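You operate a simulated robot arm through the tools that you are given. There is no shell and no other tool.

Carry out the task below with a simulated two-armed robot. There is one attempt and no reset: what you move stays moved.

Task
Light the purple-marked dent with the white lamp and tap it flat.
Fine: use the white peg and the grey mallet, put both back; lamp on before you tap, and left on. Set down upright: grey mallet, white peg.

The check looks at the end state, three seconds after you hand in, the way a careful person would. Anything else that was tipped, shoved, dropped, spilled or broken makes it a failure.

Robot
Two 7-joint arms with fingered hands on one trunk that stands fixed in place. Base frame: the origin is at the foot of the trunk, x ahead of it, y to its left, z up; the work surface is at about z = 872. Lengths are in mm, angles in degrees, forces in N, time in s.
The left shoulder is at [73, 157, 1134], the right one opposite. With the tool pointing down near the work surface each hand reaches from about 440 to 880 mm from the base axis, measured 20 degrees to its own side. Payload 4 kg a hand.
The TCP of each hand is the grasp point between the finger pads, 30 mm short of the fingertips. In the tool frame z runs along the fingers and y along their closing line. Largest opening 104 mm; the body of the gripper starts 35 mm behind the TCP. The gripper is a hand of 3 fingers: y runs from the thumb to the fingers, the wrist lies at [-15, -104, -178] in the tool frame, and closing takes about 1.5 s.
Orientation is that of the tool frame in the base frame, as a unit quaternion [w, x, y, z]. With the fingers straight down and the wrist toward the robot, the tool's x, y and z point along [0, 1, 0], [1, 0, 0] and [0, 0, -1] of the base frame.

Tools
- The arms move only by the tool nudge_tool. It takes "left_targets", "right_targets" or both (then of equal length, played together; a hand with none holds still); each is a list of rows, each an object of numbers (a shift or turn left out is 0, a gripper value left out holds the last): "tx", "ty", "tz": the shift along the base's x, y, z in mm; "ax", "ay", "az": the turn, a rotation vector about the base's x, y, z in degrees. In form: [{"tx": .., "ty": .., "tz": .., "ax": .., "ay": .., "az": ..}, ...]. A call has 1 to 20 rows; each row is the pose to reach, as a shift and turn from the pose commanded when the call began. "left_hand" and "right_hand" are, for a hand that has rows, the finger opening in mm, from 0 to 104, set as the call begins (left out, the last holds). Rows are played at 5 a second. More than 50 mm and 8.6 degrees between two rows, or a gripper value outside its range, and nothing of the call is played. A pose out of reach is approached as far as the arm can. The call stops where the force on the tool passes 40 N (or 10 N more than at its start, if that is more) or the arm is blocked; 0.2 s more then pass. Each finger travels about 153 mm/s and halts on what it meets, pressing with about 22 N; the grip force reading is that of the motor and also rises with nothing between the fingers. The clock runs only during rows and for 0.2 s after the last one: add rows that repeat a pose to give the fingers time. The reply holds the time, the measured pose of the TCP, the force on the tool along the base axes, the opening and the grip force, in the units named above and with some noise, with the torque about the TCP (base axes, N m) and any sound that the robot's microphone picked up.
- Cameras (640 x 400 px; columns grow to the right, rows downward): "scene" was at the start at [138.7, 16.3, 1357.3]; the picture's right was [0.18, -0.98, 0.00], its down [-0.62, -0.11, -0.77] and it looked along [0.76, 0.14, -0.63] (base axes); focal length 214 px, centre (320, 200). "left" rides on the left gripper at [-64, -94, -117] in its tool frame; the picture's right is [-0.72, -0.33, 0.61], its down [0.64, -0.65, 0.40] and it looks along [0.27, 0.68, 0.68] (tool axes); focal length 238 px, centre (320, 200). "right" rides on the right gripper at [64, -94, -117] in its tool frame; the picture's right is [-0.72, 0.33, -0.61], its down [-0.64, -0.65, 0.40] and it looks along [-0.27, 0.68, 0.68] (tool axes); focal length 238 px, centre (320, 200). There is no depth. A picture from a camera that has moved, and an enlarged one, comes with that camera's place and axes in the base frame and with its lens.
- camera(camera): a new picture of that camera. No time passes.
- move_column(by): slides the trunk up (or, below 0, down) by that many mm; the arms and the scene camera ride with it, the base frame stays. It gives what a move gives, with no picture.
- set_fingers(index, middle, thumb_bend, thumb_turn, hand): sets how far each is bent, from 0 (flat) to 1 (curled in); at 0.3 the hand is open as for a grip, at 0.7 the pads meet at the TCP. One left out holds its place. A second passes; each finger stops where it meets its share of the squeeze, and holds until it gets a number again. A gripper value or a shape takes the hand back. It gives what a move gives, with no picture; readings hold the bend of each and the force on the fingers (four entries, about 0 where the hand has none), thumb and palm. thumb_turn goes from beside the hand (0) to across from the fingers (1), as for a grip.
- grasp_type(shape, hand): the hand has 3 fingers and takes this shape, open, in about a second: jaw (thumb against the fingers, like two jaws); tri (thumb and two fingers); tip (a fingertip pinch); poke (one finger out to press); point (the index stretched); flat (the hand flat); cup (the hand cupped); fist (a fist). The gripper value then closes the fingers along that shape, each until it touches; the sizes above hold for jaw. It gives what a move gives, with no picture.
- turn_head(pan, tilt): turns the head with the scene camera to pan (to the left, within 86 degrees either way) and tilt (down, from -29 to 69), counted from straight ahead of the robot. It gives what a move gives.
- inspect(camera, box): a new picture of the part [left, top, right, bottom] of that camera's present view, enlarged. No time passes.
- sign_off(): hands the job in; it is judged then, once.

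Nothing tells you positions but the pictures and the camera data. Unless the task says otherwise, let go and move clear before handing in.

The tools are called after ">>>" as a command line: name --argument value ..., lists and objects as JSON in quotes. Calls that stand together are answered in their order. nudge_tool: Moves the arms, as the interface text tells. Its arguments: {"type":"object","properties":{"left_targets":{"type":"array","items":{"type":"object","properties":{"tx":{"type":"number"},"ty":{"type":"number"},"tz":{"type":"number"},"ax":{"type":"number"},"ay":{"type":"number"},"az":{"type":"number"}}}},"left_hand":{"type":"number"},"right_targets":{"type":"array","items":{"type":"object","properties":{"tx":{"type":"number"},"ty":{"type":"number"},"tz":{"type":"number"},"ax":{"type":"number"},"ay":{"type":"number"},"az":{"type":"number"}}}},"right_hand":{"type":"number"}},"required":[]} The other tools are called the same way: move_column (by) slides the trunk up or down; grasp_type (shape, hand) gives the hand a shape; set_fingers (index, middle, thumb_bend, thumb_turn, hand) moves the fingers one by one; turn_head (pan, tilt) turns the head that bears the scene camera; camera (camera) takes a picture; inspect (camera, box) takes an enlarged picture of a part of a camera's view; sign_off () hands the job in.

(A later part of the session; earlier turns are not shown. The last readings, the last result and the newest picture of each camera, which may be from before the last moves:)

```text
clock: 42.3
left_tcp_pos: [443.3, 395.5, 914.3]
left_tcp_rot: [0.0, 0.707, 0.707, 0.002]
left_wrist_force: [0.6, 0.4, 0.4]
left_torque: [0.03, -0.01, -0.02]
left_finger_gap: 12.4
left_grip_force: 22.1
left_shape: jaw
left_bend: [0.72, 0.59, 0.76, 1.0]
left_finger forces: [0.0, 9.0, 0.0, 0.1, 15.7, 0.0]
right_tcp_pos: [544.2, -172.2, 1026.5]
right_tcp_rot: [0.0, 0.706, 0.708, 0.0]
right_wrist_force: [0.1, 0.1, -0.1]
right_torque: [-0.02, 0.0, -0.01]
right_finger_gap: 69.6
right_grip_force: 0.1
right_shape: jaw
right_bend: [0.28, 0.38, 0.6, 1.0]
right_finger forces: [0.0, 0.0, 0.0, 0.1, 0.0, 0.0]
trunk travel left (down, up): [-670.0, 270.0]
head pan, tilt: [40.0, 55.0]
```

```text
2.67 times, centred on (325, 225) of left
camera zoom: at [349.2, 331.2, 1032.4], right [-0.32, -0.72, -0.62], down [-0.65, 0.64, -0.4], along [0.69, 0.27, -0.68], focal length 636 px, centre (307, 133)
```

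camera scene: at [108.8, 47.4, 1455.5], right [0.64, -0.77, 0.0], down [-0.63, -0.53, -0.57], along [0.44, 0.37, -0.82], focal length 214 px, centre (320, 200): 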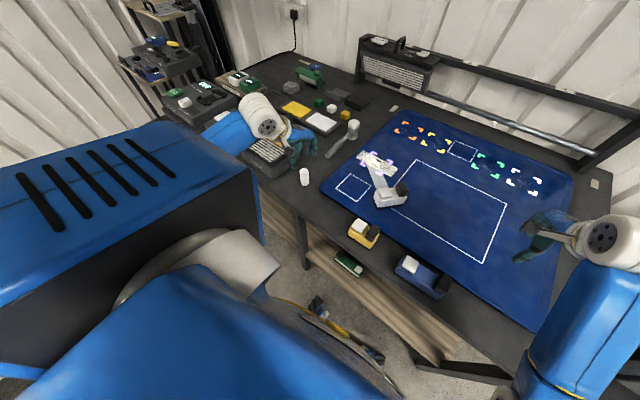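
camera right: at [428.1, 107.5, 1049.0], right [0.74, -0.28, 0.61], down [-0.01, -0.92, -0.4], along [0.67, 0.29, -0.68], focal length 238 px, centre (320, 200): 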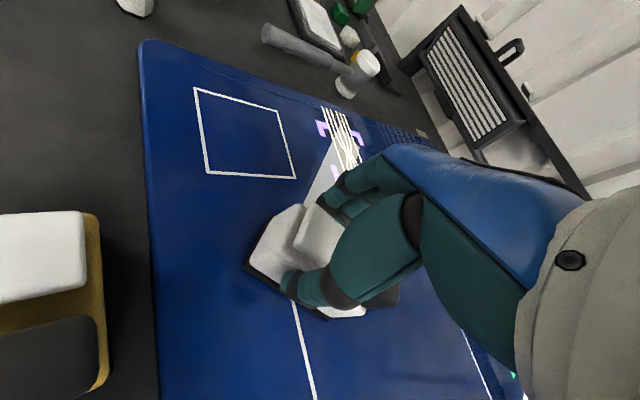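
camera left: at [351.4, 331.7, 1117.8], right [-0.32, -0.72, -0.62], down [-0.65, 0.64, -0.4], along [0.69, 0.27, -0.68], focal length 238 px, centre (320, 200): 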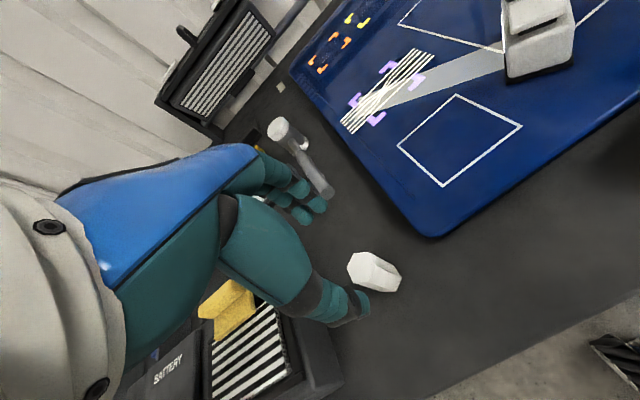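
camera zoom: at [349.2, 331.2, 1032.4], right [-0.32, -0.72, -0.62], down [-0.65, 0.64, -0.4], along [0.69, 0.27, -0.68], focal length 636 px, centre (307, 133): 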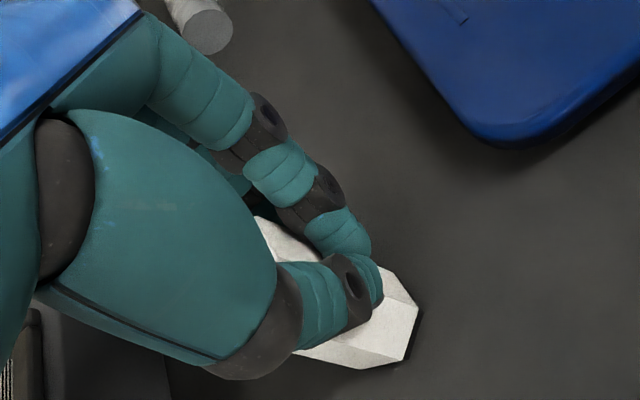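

Only the middle finger and thumb caught the peg, the index slid beside it. I open again and check whether the peg still stands upright.

>>> nudge_tool --left_targets '[{"tz": 0}, {"tz": 0}, {"tz": 0}, {"tz": 0}]' --left_hand 70

>>> inspect --camera "scene" --box '[250, 110, 390, 210]'

>>> inspect --camera "left" --box '[220, 150, 430, 300]'

```text
clock: 43.3
left_tcp_pos: [443.9, 396.6, 915.5]
left_tcp_rot: [0.0, 0.707, 0.707, 0.003]
left_wrist_force: [0.2, 1.3, 0.2]
left_torque: [0.0, 0.03, -0.01]
left_finger_gap: 69.9
left_grip_force: 0.1
left_shape: jaw
left_bend: [0.28, 0.38, 0.6, 1.0]
left_finger forces: [0.1, 0.1, 0.1, 0.0, 0.0, 0.0]
right_tcp_pos: [543.1, -173.2, 1027.8]
right_tcp_rot: [0.0, 0.707, 0.708, -0.001]
right_wrist_force: [0.2, 0.5, -0.2]
right_torque: [0.0, 0.01, 0.0]
right_finger_gap: 69.8
right_grip_force: 0.0
right_shape: jaw
right_bend: [0.28, 0.38, 0.6, 1.0]
right_finger forces: [0.0, 0.1, 0.0, 0.1, 0.1, 0.0]
trunk travel left (down, up): [-670.0, 270.0]
head pan, tilt: [40.0, 55.0]
```

```text
4.00 times, centred on (320, 160) of scene
camera zoom: at [108.7, 47.4, 1455.5], right [0.64, -0.77, 0.0], down [-0.63, -0.53, -0.57], along [0.44, 0.37, -0.82], focal length 858 px, centre (320, 360)
```

zoom: 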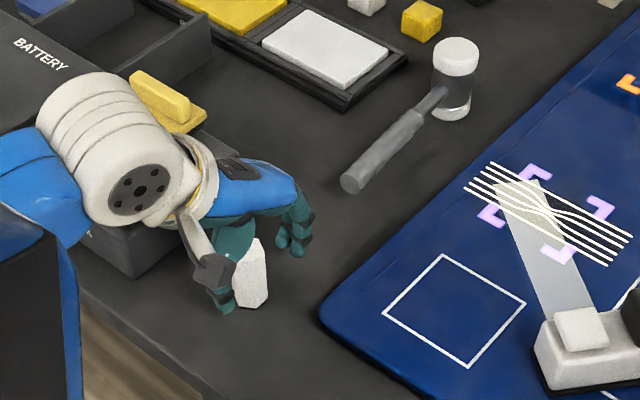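

```text
2.67 times, centred on (325, 225) of left
camera zoom: at [349.2, 331.2, 1032.4], right [-0.32, -0.72, -0.62], down [-0.65, 0.64, -0.4], along [0.69, 0.27, -0.68], focal length 636 px, centre (307, 133)
```

zoom: 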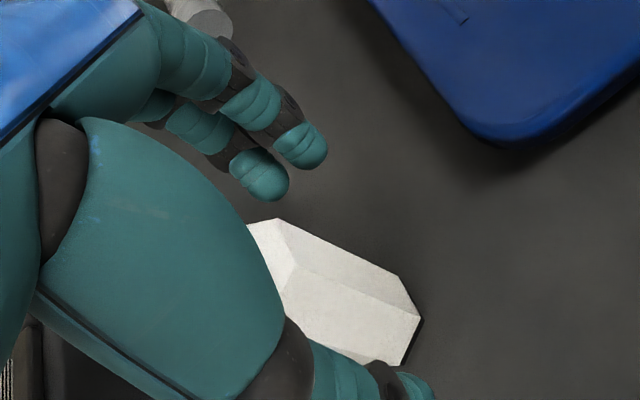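

>>> inspect --camera "scene" --box '[290, 160, 330, 190]'

>>> inspect --camera "left" --box '[290, 200, 370, 290]'

```text
13.33 times, centred on (310, 175) of scene
camera zoom: at [108.7, 47.4, 1455.5], right [0.64, -0.77, 0.0], down [-0.63, -0.53, -0.57], along [0.44, 0.37, -0.82], focal length 2860 px, centre (453, 533)
```

zoom: 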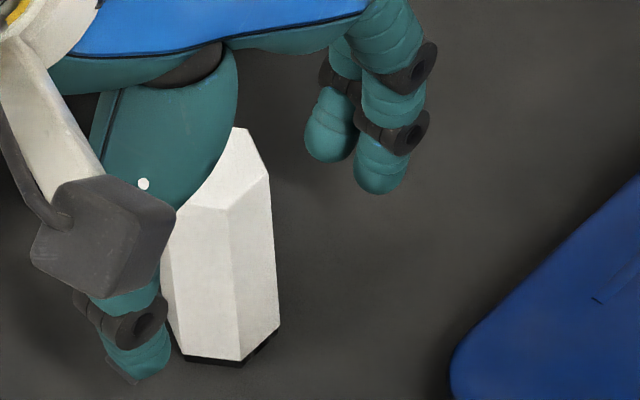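

```text
4.44 times, centred on (330, 245) of left
camera zoom: at [349.2, 331.2, 1032.4], right [-0.32, -0.72, -0.62], down [-0.65, 0.64, -0.4], along [0.69, 0.27, -0.68], focal length 1059 px, centre (276, 0)
```

zoom: 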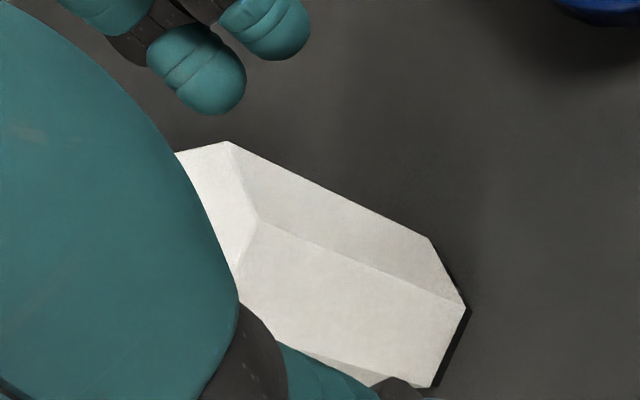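

The peg is upright but its corners faced the fingers. Its flats face about -25°, so I yaw the left hand by -25° around it before closing again.

>>> nudge_tool --left_targets '[{"az": -6}, {"az": -12}, {"az": -18}, {"tx": -1.5, "ty": 1, "az": -25}, {"tx": -1.5, "ty": 1, "az": -25}]' --left_hand 76

>>> inspect --camera "scene" --box '[290, 150, 330, 190]'

>>> inspect --camera "left" --box '[220, 150, 430, 300]'

```text
clock: 44.5
left_tcp_pos: [441.2, 397.1, 915.3]
left_tcp_rot: [0.0, 0.844, 0.537, 0.003]
left_wrist_force: [0.6, 0.0, -0.3]
left_torque: [-0.01, 0.01, -0.01]
left_finger_gap: 75.6
left_grip_force: 0.1
left_shape: jaw
left_bend: [0.27, 0.36, 0.56, 0.99]
left_finger forces: [0.0, 0.0, 0.0, 0.0, 0.0, 0.0]
right_tcp_pos: [543.4, -172.1, 1027.3]
right_tcp_rot: [0.001, 0.706, 0.708, -0.002]
right_wrist_force: [0.7, 0.4, -0.3]
right_torque: [-0.01, 0.0, -0.01]
right_finger_gap: 70.0
right_grip_force: 0.1
right_shape: jaw
right_bend: [0.28, 0.38, 0.6, 1.0]
right_finger forces: [0.0, 0.0, 0.0, 0.0, 0.1, 0.0]
trunk travel left (down, up): [-670.0, 270.0]
head pan, tilt: [40.0, 55.0]
```

```text
10.00 times, centred on (310, 170) of scene
camera zoom: at [108.7, 47.6, 1455.5], right [0.64, -0.77, 0.0], down [-0.63, -0.53, -0.57], along [0.44, 0.37, -0.82], focal length 2145 px, centre (420, 500)
```

zoom: 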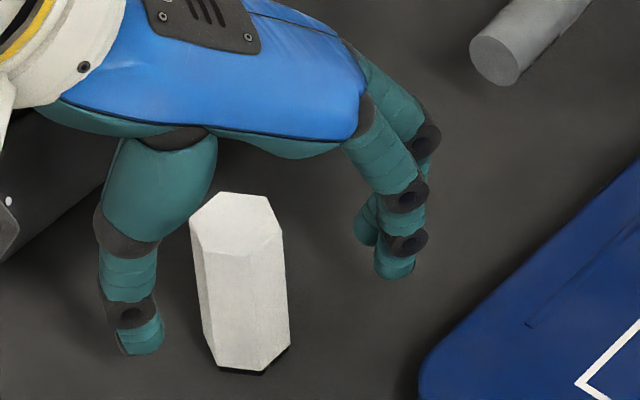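

```text
2.67 times, centred on (325, 225) of left
camera zoom: at [329.0, 378.2, 1032.0], right [-0.6, -0.51, -0.62], down [-0.32, 0.86, -0.4], along [0.74, -0.04, -0.68], focal length 636 px, centre (307, 133)
```

zoom: 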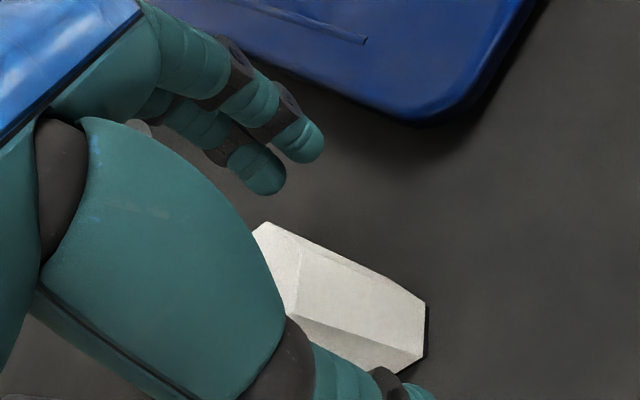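

>>> nudge_tool --left_targets '[{"tx": -1.5, "ty": -2.5}, {"tx": -1.5, "ty": -2.5}]'

>>> nudge_tool --left_targets '[{"tz": 0}, {"tz": 0}, {"tz": 0}, {"tz": 0}, {"tz": 0}, {"tz": 0}, {"tz": 0}, {"tz": 0}]' --left_hand 12

>>> inspect --camera "scene" --box '[290, 150, 330, 190]'

>>> inspect --camera "left" --box '[220, 150, 430, 300]'

```text
clock: 45.1
left_tcp_pos: [441.1, 394.7, 914.9]
left_tcp_rot: [0.0, 0.843, 0.538, 0.002]
left_wrist_force: [-0.1, -0.1, -0.2]
left_torque: [0.0, -0.01, -0.03]
left_finger_gap: 75.8
left_grip_force: 0.1
left_shape: jaw
left_bend: [0.27, 0.36, 0.56, 0.99]
left_finger forces: [0.0, 0.0, 0.0, 0.0, 0.1, 0.0]
right_tcp_pos: [542.8, -174.0, 1027.7]
right_tcp_rot: [0.001, 0.707, 0.708, -0.001]
right_wrist_force: [-0.6, 0.3, 0.7]
right_torque: [0.0, -0.01, 0.0]
right_finger_gap: 69.6
right_grip_force: 0.0
right_shape: jaw
right_bend: [0.28, 0.38, 0.6, 1.0]
right_finger forces: [0.0, 0.0, 0.1, 0.0, 0.1, 0.0]
trunk travel left (down, up): [-670.0, 270.0]
head pan, tilt: [40.0, 55.0]
```

```text
clock: 46.9
left_tcp_pos: [440.4, 395.8, 914.3]
left_tcp_rot: [0.001, 0.844, 0.537, 0.002]
left_wrist_force: [0.2, -0.1, 1.8]
left_torque: [-0.03, 0.01, -0.01]
left_finger_gap: 9.3
left_grip_force: 21.4
left_shape: jaw
left_bend: [0.7, 0.6, 0.75, 1.0]
left_finger forces: [0.1, 7.6, 0.0, 0.0, 0.0, 0.0]
right_tcp_pos: [543.4, -171.2, 1026.8]
right_tcp_rot: [0.001, 0.706, 0.708, -0.001]
right_wrist_force: [0.0, -0.8, 0.3]
right_torque: [-0.01, -0.03, 0.01]
right_finger_gap: 69.8
right_grip_force: 0.1
right_shape: jaw
right_bend: [0.28, 0.38, 0.6, 1.0]
right_finger forces: [0.0, 0.0, 0.0, 0.0, 0.0, 0.0]
trunk travel left (down, up): [-670.0, 270.0]
head pan, tilt: [40.0, 55.0]
```

```text
10.00 times, centred on (310, 170) of scene
camera zoom: at [108.7, 47.5, 1455.5], right [0.64, -0.77, 0.0], down [-0.63, -0.53, -0.57], along [0.44, 0.37, -0.82], focal length 2145 px, centre (420, 500)
```

zoom: 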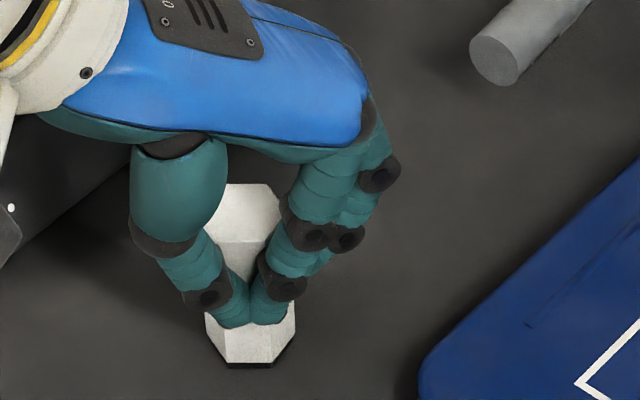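

```text
2.67 times, centred on (325, 225) of left
camera zoom: at [327.9, 376.0, 1031.9], right [-0.6, -0.51, -0.62], down [-0.32, 0.86, -0.4], along [0.74, -0.04, -0.68], focal length 636 px, centre (307, 133)
```

zoom: 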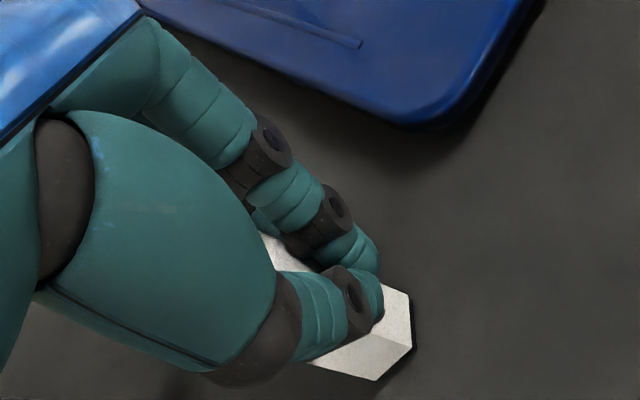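

The thumb and index passed in front of the peg: the peg is further toward +y than the hand. I open, shift the hand sideways by about 8 mm and close in stages.

>>> nudge_tool --left_targets '[{"tz": 0}, {"tz": 0}, {"tz": 0}, {"tz": 0}, {"tx": 1.7, "ty": 3.6}, {"tx": 3.4, "ty": 7.2}, {"tx": 3.4, "ty": 7.2}]' --left_hand 76

>>> nudge_tool --left_targets '[{"tz": 0}, {"tz": 0}, {"tz": 0}]' --left_hand 45

>>> inspect --camera "scene" --box '[290, 150, 330, 190]'

>>> inspect --camera "left" --box '[220, 150, 430, 300]'

```text
clock: 48.5
left_tcp_pos: [443.5, 402.7, 915.3]
left_tcp_rot: [0.001, 0.843, 0.537, 0.003]
left_wrist_force: [0.4, -0.1, 0.4]
left_torque: [-0.01, -0.01, 0.01]
left_finger_gap: 76.0
left_grip_force: 0.1
left_shape: jaw
left_bend: [0.27, 0.36, 0.56, 0.99]
left_finger forces: [0.0, 0.0, 0.1, 0.0, 0.0, 0.0]
right_tcp_pos: [543.0, -172.1, 1028.3]
right_tcp_rot: [0.0, 0.706, 0.708, -0.001]
right_wrist_force: [1.0, -0.3, -1.4]
right_torque: [-0.01, -0.02, -0.01]
right_finger_gap: 69.7
right_grip_force: 0.1
right_shape: jaw
right_bend: [0.28, 0.38, 0.6, 1.0]
right_finger forces: [0.0, 0.0, 0.0, 0.0, 0.0, 0.0]
trunk travel left (down, up): [-670.0, 270.0]
head pan, tilt: [40.0, 55.0]
```

```text
clock: 49.3
left_tcp_pos: [443.0, 402.4, 914.9]
left_tcp_rot: [0.001, 0.843, 0.537, 0.002]
left_wrist_force: [0.2, 0.3, 1.1]
left_torque: [0.01, 0.02, 0.04]
left_finger_gap: 45.8
left_grip_force: 0.0
left_shape: jaw
left_bend: [0.74, 0.47, 0.72, 1.0]
left_finger forces: [0.1, 0.0, 0.1, 0.0, 0.0, 0.0]
right_tcp_pos: [543.8, -172.3, 1027.4]
right_tcp_rot: [0.001, 0.706, 0.708, 0.0]
right_wrist_force: [0.3, -0.1, 0.1]
right_torque: [0.01, -0.05, -0.01]
right_finger_gap: 69.7
right_grip_force: 0.1
right_shape: jaw
right_bend: [0.28, 0.38, 0.6, 1.0]
right_finger forces: [0.0, 0.0, 0.1, 0.0, 0.0, 0.2]
trunk travel left (down, up): [-670.0, 270.0]
head pan, tilt: [40.0, 55.0]
```

```text
10.00 times, centred on (310, 170) of scene
camera zoom: at [108.8, 47.6, 1455.5], right [0.64, -0.77, 0.0], down [-0.63, -0.53, -0.57], along [0.44, 0.37, -0.82], focal length 2145 px, centre (420, 500)
```

zoom: 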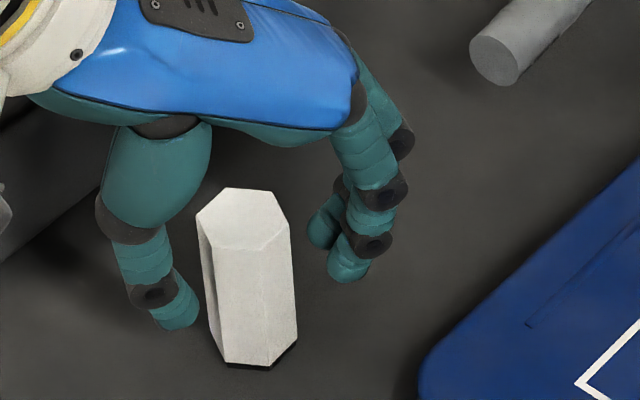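

```text
2.67 times, centred on (325, 225) of left
camera zoom: at [331.3, 383.2, 1032.0], right [-0.6, -0.51, -0.62], down [-0.32, 0.86, -0.4], along [0.74, -0.04, -0.68], focal length 636 px, centre (307, 133)
```

zoom: 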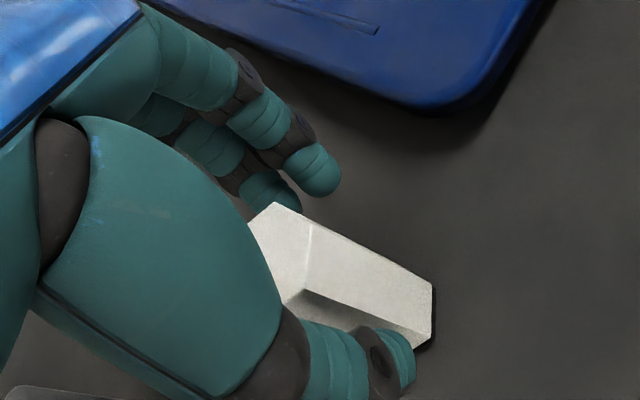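

>>> nudge_tool --left_targets '[{"tx": -1.3, "ty": -2.7}, {"tx": -1.3, "ty": -2.7}, {"tx": -1.3, "ty": -2.7}]' --left_hand 30

>>> inspect --camera "scene" --box '[290, 150, 330, 190]'

>>> inspect --camera "left" --box '[220, 150, 430, 300]'

```text
clock: 50.1
left_tcp_pos: [442.4, 400.1, 914.9]
left_tcp_rot: [0.001, 0.843, 0.538, 0.003]
left_wrist_force: [-0.9, -0.1, 0.3]
left_torque: [0.03, 0.02, -0.01]
left_finger_gap: 30.3
left_grip_force: 0.1
left_shape: jaw
left_bend: [0.74, 0.54, 0.74, 1.0]
left_finger forces: [0.0, 0.0, 0.1, 0.1, 0.1, 0.0]
right_tcp_pos: [544.1, -172.5, 1027.6]
right_tcp_rot: [0.0, 0.706, 0.708, -0.001]
right_wrist_force: [0.2, -0.5, -0.5]
right_torque: [0.02, 0.03, 0.01]
right_finger_gap: 69.9
right_grip_force: 0.0
right_shape: jaw
right_bend: [0.28, 0.38, 0.6, 1.0]
right_finger forces: [0.1, 0.1, 0.0, 0.0, 0.0, 0.0]
trunk travel left (down, up): [-670.0, 270.0]
head pan, tilt: [40.0, 55.0]
```

```text
10.00 times, centred on (310, 170) of scene
camera zoom: at [108.8, 47.6, 1455.5], right [0.64, -0.77, 0.0], down [-0.63, -0.53, -0.57], along [0.44, 0.37, -0.82], focal length 2145 px, centre (420, 500)
```

zoom: 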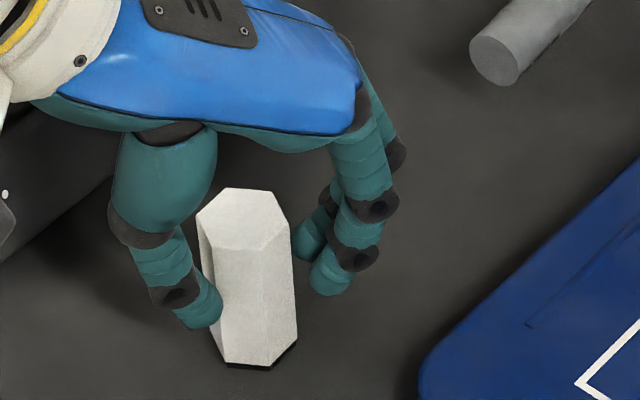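

```text
2.67 times, centred on (325, 225) of left
camera zoom: at [330.0, 380.4, 1032.3], right [-0.6, -0.51, -0.62], down [-0.32, 0.86, -0.4], along [0.74, -0.04, -0.68], focal length 636 px, centre (307, 133)
```

zoom: 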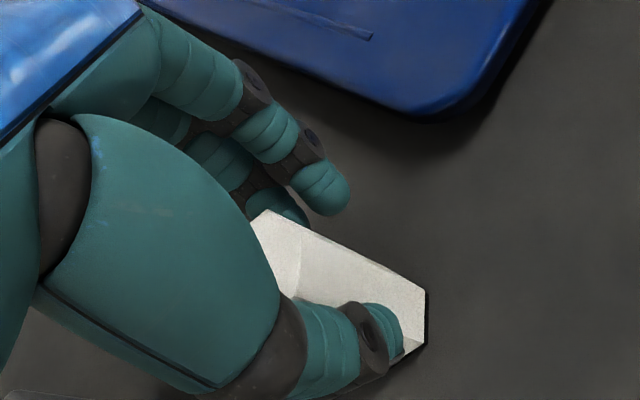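

>>> nudge_tool --left_targets '[{"tz": 0}, {"tz": 0}, {"tx": 2.1, "ty": 4.7}, {"tx": 2.1, "ty": 4.7}]' --left_hand 50

>>> nudge_tool --left_targets '[{"tz": 0}, {"tz": 0}, {"tz": 0}, {"tz": 0}]' --left_hand 26

>>> inspect --camera "scene" --box '[290, 150, 330, 190]'

>>> inspect --camera "left" --box '[220, 150, 430, 300]'

```text
clock: 51.1
left_tcp_pos: [444.9, 404.8, 915.2]
left_tcp_rot: [0.001, 0.843, 0.538, 0.003]
left_wrist_force: [0.8, -1.0, 0.0]
left_torque: [-0.02, 0.01, 0.01]
left_finger_gap: 49.3
left_grip_force: 0.1
left_shape: jaw
left_bend: [0.74, 0.45, 0.71, 1.0]
left_finger forces: [0.0, 0.0, 0.1, 0.0, 0.1, 0.0]
right_tcp_pos: [543.6, -172.4, 1026.9]
right_tcp_rot: [0.002, 0.706, 0.708, -0.001]
right_wrist_force: [0.0, -0.6, 0.0]
right_torque: [-0.01, 0.0, 0.0]
right_finger_gap: 69.7
right_grip_force: 0.0
right_shape: jaw
right_bend: [0.28, 0.38, 0.6, 1.0]
right_finger forces: [0.0, 0.0, 0.0, 0.1, 0.0, 0.0]
trunk travel left (down, up): [-670.0, 270.0]
head pan, tilt: [40.0, 55.0]
```

```text
clock: 52.1
left_tcp_pos: [444.6, 404.5, 915.4]
left_tcp_rot: [0.001, 0.843, 0.537, 0.002]
left_wrist_force: [-0.7, 0.4, -0.6]
left_torque: [0.0, 0.02, -0.04]
left_finger_gap: 26.6
left_grip_force: 0.0
left_shape: jaw
left_bend: [0.74, 0.56, 0.74, 1.0]
left_finger forces: [0.1, 0.1, 0.0, 0.0, 0.3, 0.1]
right_tcp_pos: [544.3, -173.3, 1028.0]
right_tcp_rot: [0.001, 0.707, 0.708, 0.0]
right_wrist_force: [-0.8, -0.2, 0.4]
right_torque: [0.03, -0.01, -0.01]
right_finger_gap: 69.6
right_grip_force: 0.0
right_shape: jaw
right_bend: [0.28, 0.38, 0.6, 1.0]
right_finger forces: [0.1, 0.1, 0.1, 0.1, 0.0, 0.0]
trunk travel left (down, up): [-670.0, 270.0]
head pan, tilt: [40.0, 55.0]
```

```text
10.00 times, centred on (310, 170) of scene
camera zoom: at [108.8, 47.7, 1455.5], right [0.64, -0.77, 0.0], down [-0.63, -0.53, -0.57], along [0.44, 0.37, -0.82], focal length 2145 px, centre (420, 500)
```

zoom: 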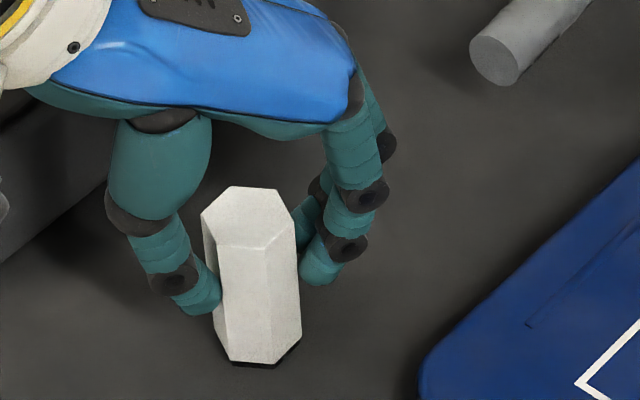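

```text
2.67 times, centred on (325, 225) of left
camera zoom: at [332.3, 385.2, 1032.8], right [-0.6, -0.51, -0.62], down [-0.32, 0.86, -0.4], along [0.74, -0.04, -0.68], focal length 636 px, centre (307, 133)
```

zoom: 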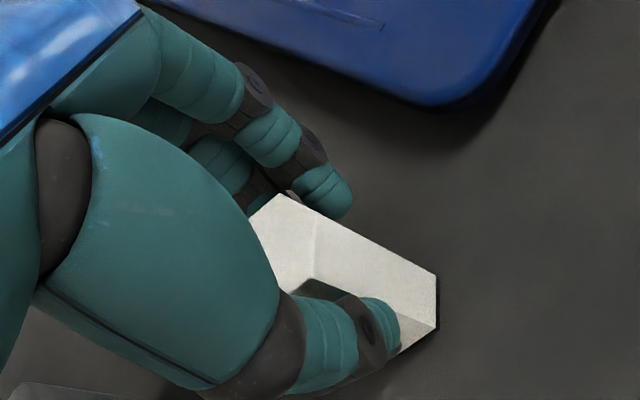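

Now thumb and fingers flank the peg properly. Closing.

>>> nudge_tool --left_targets '[{"tz": 0}, {"tz": 0}, {"tz": 0}, {"tz": 0}, {"tz": 0}, {"tz": 0}]' --left_hand 8

>>> inspect --camera "scene" --box '[290, 150, 330, 190]'

>>> inspect --camera "left" --box '[220, 150, 430, 300]'

```text
clock: 53.5
left_tcp_pos: [445.0, 404.1, 915.5]
left_tcp_rot: [0.0, 0.844, 0.536, 0.003]
left_wrist_force: [-0.4, 0.1, 0.0]
left_torque: [-0.01, 0.0, 0.0]
left_finger_gap: 21.2
left_grip_force: 21.9
left_shape: jaw
left_bend: [0.73, 0.58, 0.75, 1.0]
left_finger forces: [10.2, 7.5, 0.0, 0.1, 18.7, 0.1]
right_tcp_pos: [543.3, -171.4, 1028.2]
right_tcp_rot: [0.001, 0.707, 0.708, 0.0]
right_wrist_force: [0.4, -0.8, -0.3]
right_torque: [-0.01, -0.02, -0.02]
right_finger_gap: 69.9
right_grip_force: 0.0
right_shape: jaw
right_bend: [0.28, 0.38, 0.6, 1.0]
right_finger forces: [0.0, 0.0, 0.0, 0.0, 0.0, 0.1]
trunk travel left (down, up): [-670.0, 270.0]
head pan, tilt: [40.0, 55.0]
```

```text
10.00 times, centred on (310, 170) of scene
camera zoom: at [108.8, 47.7, 1455.5], right [0.64, -0.77, 0.0], down [-0.63, -0.53, -0.57], along [0.44, 0.37, -0.82], focal length 2145 px, centre (420, 500)
```

zoom: 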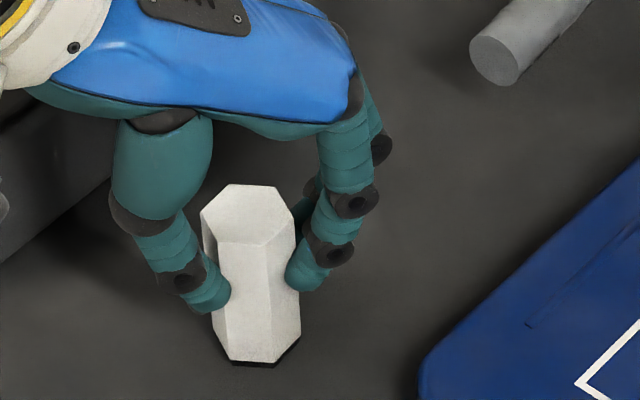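

```text
2.67 times, centred on (325, 225) of left
camera zoom: at [332.3, 385.2, 1032.7], right [-0.6, -0.51, -0.62], down [-0.32, 0.86, -0.4], along [0.74, -0.04, -0.68], focal length 636 px, centre (307, 133)
```

zoom: 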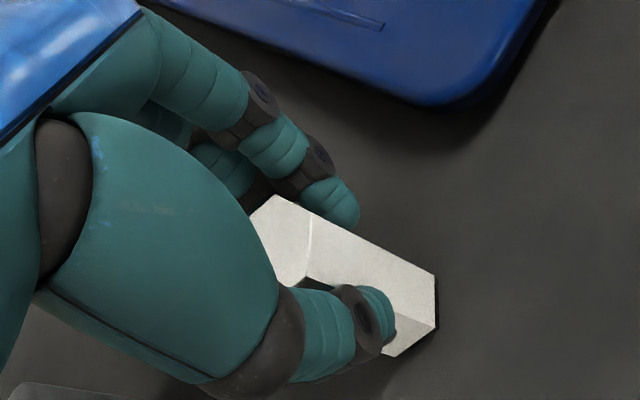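

All three digits hold the peg upright. I lift it and carry it over to the dent.

>>> nudge_tool --left_targets '[{"tz": 15}, {"tz": 40}, {"tz": 75}, {"tx": 30, "ty": -19, "tz": 80}, {"tx": 65, "ty": -41, "tz": 80}, {"tx": 100, "ty": -64, "tz": 80}, {"tx": 135, "ty": -86, "tz": 80}, {"tx": 170, "ty": -109, "tz": 80}, {"tx": 205, "ty": -131, "tz": 80}, {"tx": 237, "ty": -152, "tz": 80}, {"tx": 237, "ty": -152, "tz": 80}]'

>>> turn_head --pan 25 --tilt 50

>>> camera --camera "scene"

>>> inspect --camera "scene" --box '[300, 120, 400, 200]'

>>> camera --camera "left"

```text
clock: 55.9
left_tcp_pos: [680.0, 249.5, 995.7]
left_tcp_rot: [0.001, 0.844, 0.537, 0.003]
left_wrist_force: [-0.6, -0.5, -0.1]
left_torque: [0.0, -0.02, -0.01]
left_finger_gap: 20.9
left_grip_force: 22.3
left_shape: jaw
left_bend: [0.73, 0.58, 0.75, 1.0]
left_finger forces: [10.3, 7.9, 0.0, 0.0, 18.6, 0.1]
right_tcp_pos: [543.0, -174.1, 1028.1]
right_tcp_rot: [0.001, 0.707, 0.708, -0.001]
right_wrist_force: [-0.1, 0.5, 0.5]
right_torque: [0.01, -0.01, 0.0]
right_finger_gap: 69.6
right_grip_force: 0.0
right_shape: jaw
right_bend: [0.28, 0.38, 0.6, 1.0]
right_finger forces: [0.0, 0.0, 0.1, 0.1, 0.0, 0.0]
trunk travel left (down, up): [-670.0, 270.0]
head pan, tilt: [40.0, 55.0]
```

```text
clock: 56.6
left_tcp_pos: [680.1, 249.0, 996.4]
left_tcp_rot: [0.001, 0.843, 0.538, 0.003]
left_wrist_force: [0.2, 0.5, 0.3]
left_torque: [-0.03, 0.0, 0.04]
left_finger_gap: 20.9
left_grip_force: 22.3
left_shape: jaw
left_bend: [0.73, 0.58, 0.75, 1.0]
left_finger forces: [10.2, 7.9, 0.1, 0.0, 18.7, 0.1]
right_tcp_pos: [544.1, -172.6, 1026.8]
right_tcp_rot: [0.001, 0.706, 0.708, -0.001]
right_wrist_force: [0.7, 0.1, -0.6]
right_torque: [0.02, 0.0, 0.02]
right_finger_gap: 69.9
right_grip_force: 0.0
right_shape: jaw
right_bend: [0.28, 0.38, 0.6, 1.0]
right_finger forces: [0.0, 0.0, 0.0, 0.0, 0.0, 0.0]
trunk travel left (down, up): [-670.0, 270.0]
head pan, tilt: [25.0, 50.0]
```

```text
taken
camera scene: at [124.4, 32.9, 1461.9], right [0.42, -0.91, 0.0], down [-0.7, -0.33, -0.64], along [0.58, 0.27, -0.77], focal length 214 px, centre (320, 200)
```

scene: 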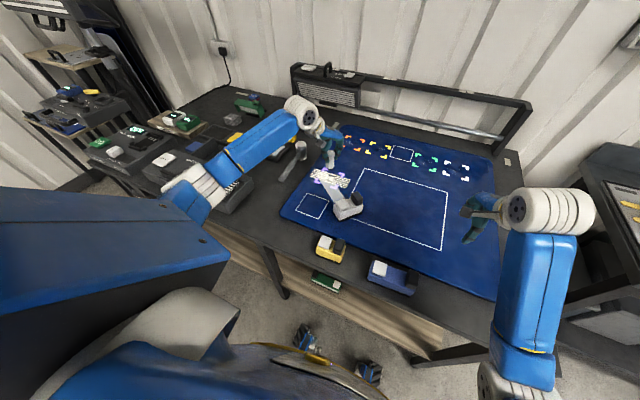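

```text
5.00 times, centred on (350, 160) of scene
camera zoom: at [124.4, 32.9, 1461.9], right [0.42, -0.91, 0.0], down [-0.7, -0.33, -0.64], along [0.58, 0.27, -0.77], focal length 1072 px, centre (170, 400)
```

zoom: 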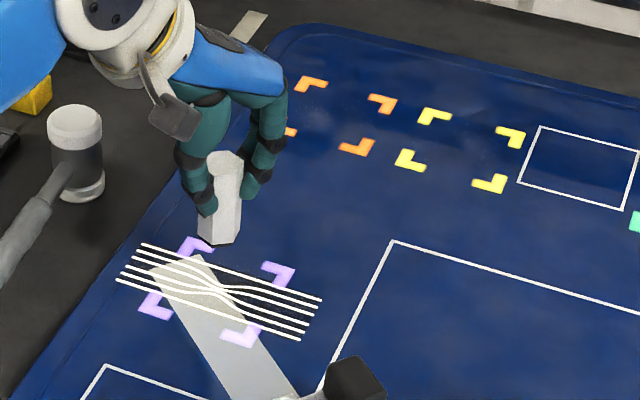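

```text
taken
camera left: at [567.6, 231.0, 1113.1], right [-0.6, -0.51, -0.62], down [-0.32, 0.86, -0.4], along [0.74, -0.04, -0.68], focal length 238 px, centre (320, 200)
```

left: 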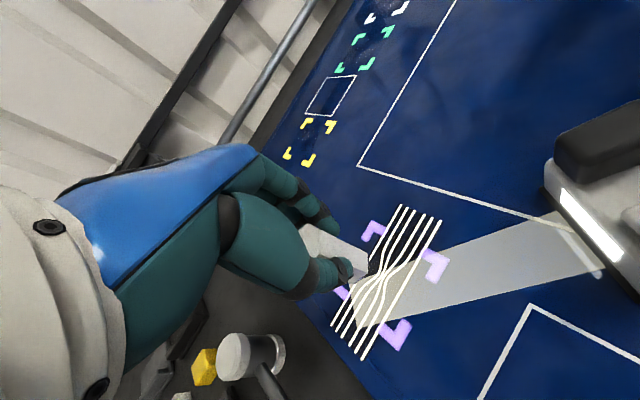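

The peg hangs almost exactly over the dent. I lower it with a small correction until it touches.

>>> nudge_tool --left_targets '[{"tx": 2, "ty": 2, "tz": -20}, {"tx": 2, "ty": 2, "tz": -40}, {"tx": 2, "ty": 2, "tz": -52}, {"tx": 2, "ty": 2, "tz": -57}, {"tx": 2, "ty": 2, "tz": -57}]'

>>> inspect --camera "scene" --box '[310, 140, 370, 200]'

>>> camera --camera "left"

```text
clock: 57.8
left_tcp_pos: [682.6, 254.4, 937.2]
left_tcp_rot: [0.0, 0.843, 0.538, 0.002]
left_wrist_force: [0.1, -0.5, -0.7]
left_torque: [-0.04, 0.0, 0.04]
left_finger_gap: 20.9
left_grip_force: 21.9
left_shape: jaw
left_bend: [0.73, 0.58, 0.75, 1.0]
left_finger forces: [10.3, 7.9, 0.0, 0.1, 18.5, 0.0]
right_tcp_pos: [544.3, -172.3, 1027.4]
right_tcp_rot: [0.0, 0.706, 0.708, -0.001]
right_wrist_force: [0.1, -0.6, 0.6]
right_torque: [0.01, -0.01, -0.01]
right_finger_gap: 69.8
right_grip_force: 0.1
right_shape: jaw
right_bend: [0.28, 0.38, 0.6, 1.0]
right_finger forces: [0.1, 0.0, 0.0, 0.0, 0.1, 0.0]
trunk travel left (down, up): [-670.0, 270.0]
head pan, tilt: [25.0, 50.0]
```

```text
6.67 times, centred on (340, 170) of scene
camera zoom: at [124.7, 33.0, 1461.9], right [0.42, -0.91, 0.0], down [-0.7, -0.32, -0.64], along [0.58, 0.27, -0.77], focal length 1430 px, centre (187, 400)
```

zoom: 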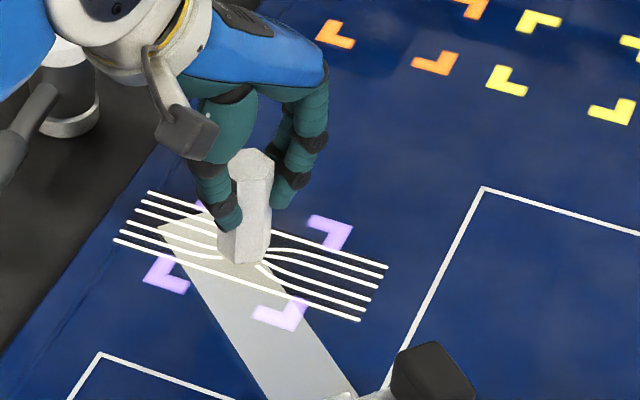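

```text
taken
camera left: at [570.5, 234.7, 1055.1], right [-0.6, -0.51, -0.62], down [-0.32, 0.86, -0.4], along [0.74, -0.04, -0.68], focal length 238 px, centre (320, 200)
```

left: 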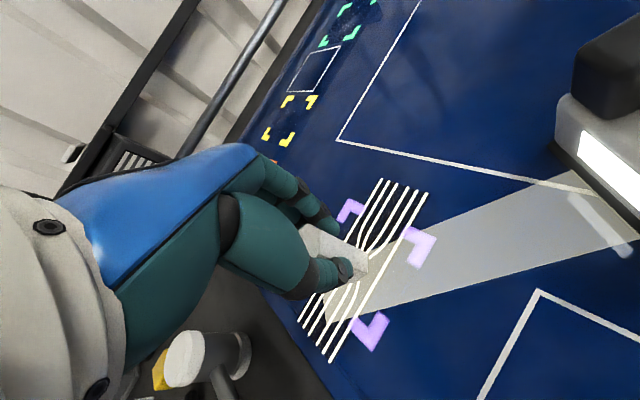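

>>> nudge_tool --left_targets '[{"tx": -4, "ty": -3}, {"tx": -4, "ty": -3, "tz": -3}, {"tx": -4, "ty": -3, "tz": -5}, {"tx": -4, "ty": -3, "tz": -6}]'

>>> inspect --camera "scene" --box '[310, 140, 370, 200]'

>>> inspect --camera "left" --box '[270, 160, 470, 370]'

```text
clock: 58.8
left_tcp_pos: [678.2, 249.8, 936.2]
left_tcp_rot: [0.002, 0.843, 0.538, 0.005]
left_wrist_force: [1.2, 0.8, 15.5]
left_torque: [0.02, -0.06, 0.01]
left_finger_gap: 21.6
left_grip_force: 22.2
left_shape: jaw
left_bend: [0.73, 0.58, 0.75, 1.0]
left_finger forces: [11.3, 10.4, 0.1, 0.0, 21.5, 0.1]
right_tcp_pos: [542.6, -173.7, 1027.5]
right_tcp_rot: [0.001, 0.707, 0.707, 0.001]
right_wrist_force: [0.4, -0.1, 0.2]
right_torque: [0.02, 0.0, -0.04]
right_finger_gap: 69.8
right_grip_force: 0.0
right_shape: jaw
right_bend: [0.28, 0.38, 0.6, 1.0]
right_finger forces: [0.0, 0.1, 0.1, 0.0, 0.0, 0.0]
trunk travel left (down, up): [-670.0, 270.0]
head pan, tilt: [25.0, 50.0]
```

```text
6.67 times, centred on (340, 170) of scene
camera zoom: at [120.9, 31.7, 1462.5], right [0.42, -0.91, 0.0], down [-0.69, -0.32, -0.64], along [0.58, 0.27, -0.77], focal length 1430 px, centre (187, 400)
```

zoom: 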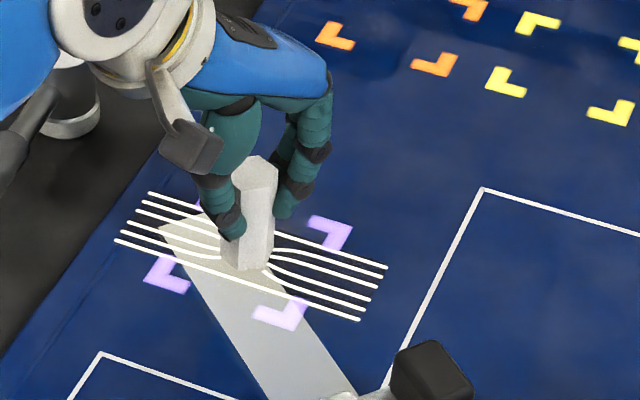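

```text
1.90 times, centred on (370, 265) of left
camera zoom: at [565.3, 230.6, 1052.4], right [-0.59, -0.51, -0.62], down [-0.32, 0.86, -0.41], along [0.74, -0.04, -0.67], focal length 454 px, centre (225, 76)
```

zoom: 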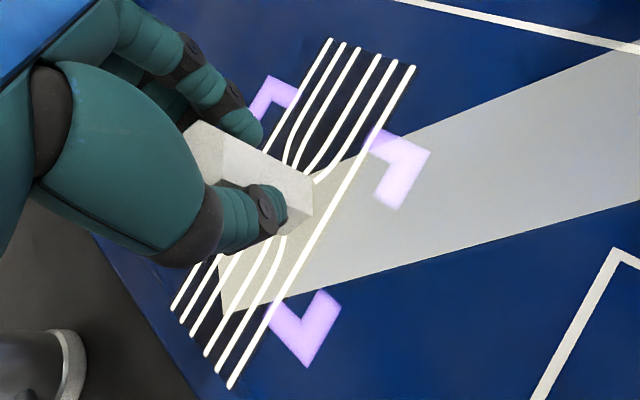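

The peg touches down on the dent. I ease off the pressure and open the fingers gently.

>>> nudge_tool --left_targets '[{"tz": 2}, {"tz": 2.5}, {"tz": 2.5}]'

>>> nudge_tool --left_targets '[{"tz": 0}, {"tz": 0}, {"tz": 0}]' --left_hand 36

>>> nudge_tool --left_targets '[{"tz": 0}, {"tz": 0}, {"tz": 0}]' --left_hand 60

>>> inspect --camera "scene" --box '[310, 140, 370, 200]'

>>> inspect --camera "left" --box '[220, 150, 430, 300]'

```text
clock: 59.6
left_tcp_pos: [678.9, 249.6, 935.7]
left_tcp_rot: [0.001, 0.843, 0.538, 0.004]
left_wrist_force: [1.7, 0.6, 11.1]
left_torque: [-0.04, -0.13, 0.01]
left_finger_gap: 21.6
left_grip_force: 21.9
left_shape: jaw
left_bend: [0.73, 0.58, 0.75, 1.0]
left_finger forces: [11.5, 10.4, 0.0, 0.1, 20.4, 0.1]
right_tcp_pos: [543.3, -173.9, 1028.2]
right_tcp_rot: [0.001, 0.707, 0.707, 0.001]
right_wrist_force: [0.9, 0.6, -0.5]
right_torque: [0.01, 0.01, 0.0]
right_finger_gap: 69.8
right_grip_force: 0.0
right_shape: jaw
right_bend: [0.28, 0.38, 0.6, 1.0]
right_finger forces: [0.0, 0.1, 0.0, 0.0, 0.0, 0.0]
trunk travel left (down, up): [-670.0, 270.0]
head pan, tilt: [25.0, 50.0]
```

```text
clock: 60.4
left_tcp_pos: [677.2, 251.3, 933.9]
left_tcp_rot: [0.001, 0.843, 0.537, 0.003]
left_wrist_force: [0.0, -0.8, 0.3]
left_torque: [-0.03, 0.05, 0.0]
left_finger_gap: 35.8
left_grip_force: 0.0
left_shape: jaw
left_bend: [0.74, 0.51, 0.73, 1.0]
left_finger forces: [0.0, 0.0, 0.0, 0.1, 0.0, 0.1]
right_tcp_pos: [543.3, -173.9, 1028.4]
right_tcp_rot: [0.001, 0.707, 0.708, -0.001]
right_wrist_force: [0.2, 0.0, 0.6]
right_torque: [0.0, -0.02, -0.02]
right_finger_gap: 69.8
right_grip_force: 0.0
right_shape: jaw
right_bend: [0.28, 0.38, 0.6, 1.0]
right_finger forces: [0.0, 0.0, 0.1, 0.1, 0.0, 0.1]
trunk travel left (down, up): [-670.0, 270.0]
head pan, tilt: [25.0, 50.0]
```

```text
clock: 61.2
left_tcp_pos: [678.7, 250.7, 934.3]
left_tcp_rot: [0.0, 0.843, 0.538, 0.002]
left_wrist_force: [0.2, 0.1, 0.4]
left_torque: [0.02, 0.0, 0.01]
left_finger_gap: 59.6
left_grip_force: 0.1
left_shape: jaw
left_bend: [0.74, 0.42, 0.66, 1.0]
left_finger forces: [0.0, 0.1, 0.0, 0.0, 0.0, 0.1]
right_tcp_pos: [544.2, -173.3, 1026.8]
right_tcp_rot: [0.001, 0.707, 0.708, -0.001]
right_wrist_force: [-0.4, -0.6, 0.0]
right_torque: [0.01, -0.01, -0.03]
right_finger_gap: 69.7
right_grip_force: 0.0
right_shape: jaw
right_bend: [0.28, 0.38, 0.6, 1.0]
right_finger forces: [0.0, 0.1, 0.1, 0.0, 0.0, 0.1]
trunk travel left (down, up): [-670.0, 270.0]
head pan, tilt: [25.0, 50.0]
```

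```text
6.67 times, centred on (340, 170) of scene
camera zoom: at [124.5, 32.8, 1461.9], right [0.42, -0.91, 0.0], down [-0.7, -0.32, -0.64], along [0.58, 0.27, -0.77], focal length 1430 px, centre (187, 400)
```

zoom: 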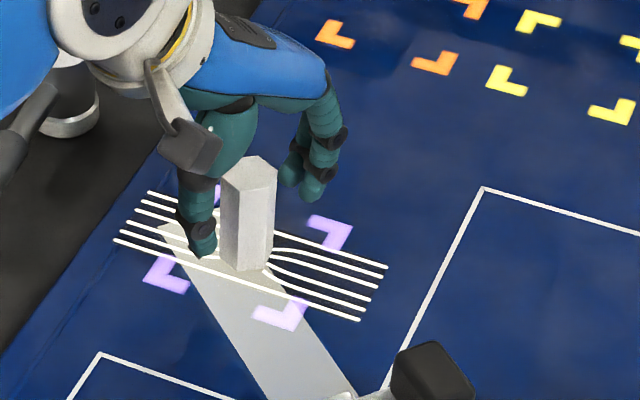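

```text
2.67 times, centred on (325, 225) of left
camera zoom: at [566.6, 231.4, 1051.6], right [-0.6, -0.51, -0.62], down [-0.32, 0.86, -0.4], along [0.74, -0.04, -0.68], focal length 636 px, centre (307, 133)
```

zoom: 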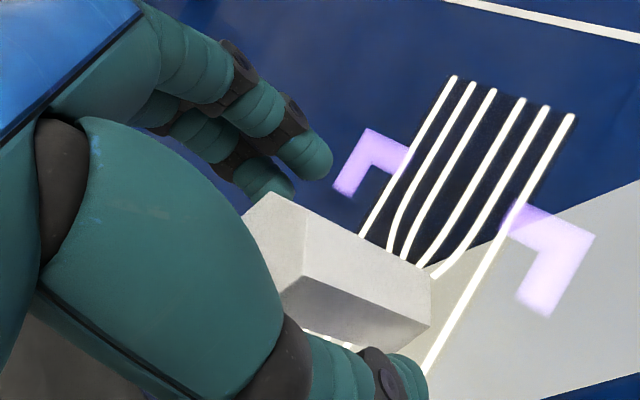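

The peg stands on the dent by itself. I raise the hand clear, then move over to the mallet while turning so the fingers close across its handle.

>>> nudge_tool --left_targets '[{"tz": 20}, {"tz": 50}, {"tz": 85}, {"tz": 115}, {"ty": 20, "tz": 120, "az": -7.5}, {"tx": -5, "ty": 40, "tz": 120, "az": -15}, {"tx": -10, "ty": 60, "tz": 120, "az": -22.5}, {"tx": -15, "ty": 85, "tz": 120, "az": -30}, {"tx": -20, "ty": 110, "tz": 120, "az": -37.5}, {"tx": -25, "ty": 135, "tz": 120, "az": -45}, {"tx": -30, "ty": 155, "tz": 120, "az": -52.5}, {"tx": -30, "ty": 155, "tz": 120, "az": -60}, {"tx": -30, "ty": 155, "tz": 120, "az": -60}]'

>>> camera --camera "left"

>>> camera --camera "scene"

>>> inspect --camera "scene" --box '[280, 120, 380, 200]'

```text
clock: 64.0
left_tcp_pos: [647.8, 407.6, 1054.7]
left_tcp_rot: [0.003, 0.999, 0.043, 0.002]
left_wrist_force: [-0.1, 0.2, 0.5]
left_torque: [0.0, -0.01, -0.01]
left_finger_gap: 59.4
left_grip_force: 0.1
left_shape: jaw
left_bend: [0.74, 0.42, 0.66, 1.0]
left_finger forces: [0.0, 0.1, 0.0, 0.0, 0.0, 0.0]
right_tcp_pos: [543.3, -173.9, 1026.8]
right_tcp_rot: [0.001, 0.707, 0.707, 0.0]
right_wrist_force: [0.0, 0.3, 0.6]
right_torque: [-0.01, 0.01, 0.0]
right_finger_gap: 69.6
right_grip_force: 0.0
right_shape: jaw
right_bend: [0.28, 0.38, 0.6, 1.0]
right_finger forces: [0.1, 0.1, 0.0, 0.0, 0.0, 0.0]
trunk travel left (down, up): [-670.0, 270.0]
head pan, tilt: [25.0, 50.0]
```

```text
taken
camera left: at [577.4, 494.5, 1171.9], right [-0.74, 0.26, -0.62], down [0.58, 0.7, -0.41], along [0.33, -0.66, -0.67], focal length 238 px, centre (320, 200)
```

left: 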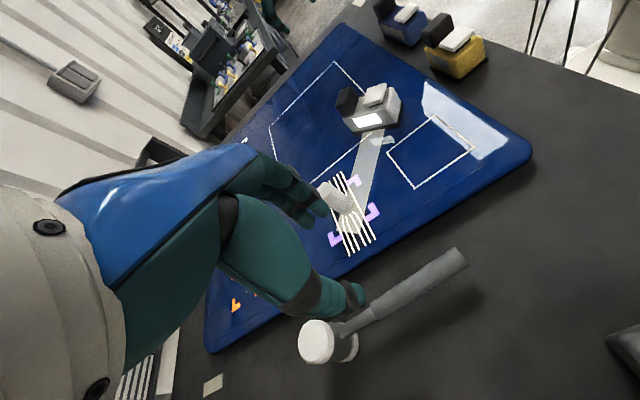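

```text
taken
camera scene: at [124.8, 32.6, 1461.9], right [0.42, -0.91, 0.0], down [-0.7, -0.32, -0.64], along [0.58, 0.27, -0.77], focal length 214 px, centre (320, 200)
```

scene: 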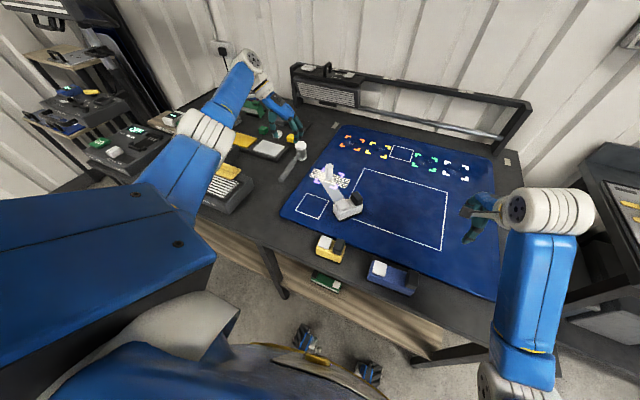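

```text
5.00 times, centred on (330, 160) of scene
camera zoom: at [124.8, 32.6, 1461.9], right [0.42, -0.91, 0.0], down [-0.7, -0.32, -0.64], along [0.58, 0.27, -0.77], focal length 1072 px, centre (270, 400)
```

zoom: 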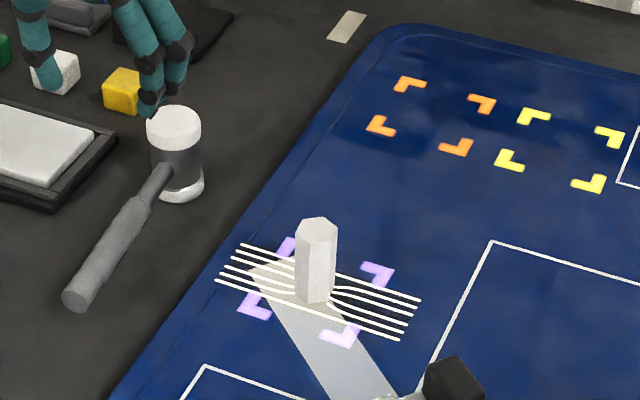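

>>> inspect --camera "left" --box '[260, 140, 480, 380]'

>>> inspect --camera "scene" --box '[280, 130, 320, 190]'

```text
1.67 times, centred on (370, 260) of left
camera zoom: at [577.4, 494.5, 1171.9], right [-0.74, 0.26, -0.62], down [0.58, 0.7, -0.41], along [0.33, -0.66, -0.67], focal length 397 px, centre (237, 100)
```

zoom: 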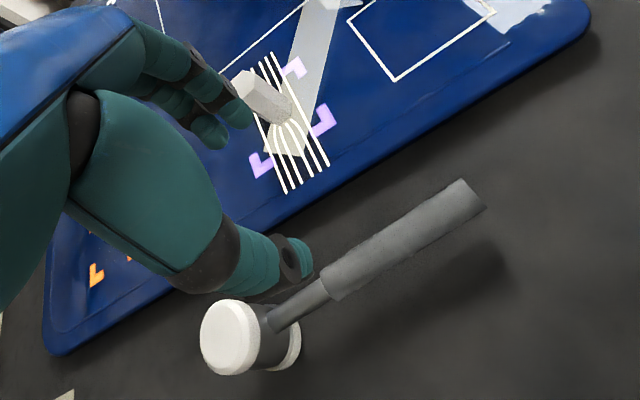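

```text
6.67 times, centred on (300, 160) of scene
camera zoom: at [124.8, 32.6, 1461.9], right [0.42, -0.91, 0.0], down [-0.7, -0.32, -0.64], along [0.58, 0.27, -0.77], focal length 1430 px, centre (453, 467)
```

zoom: 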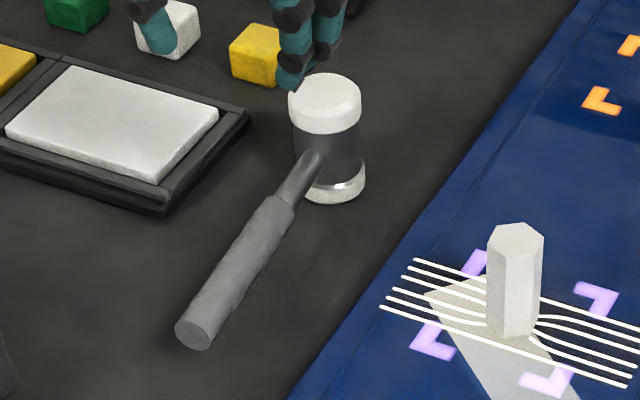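

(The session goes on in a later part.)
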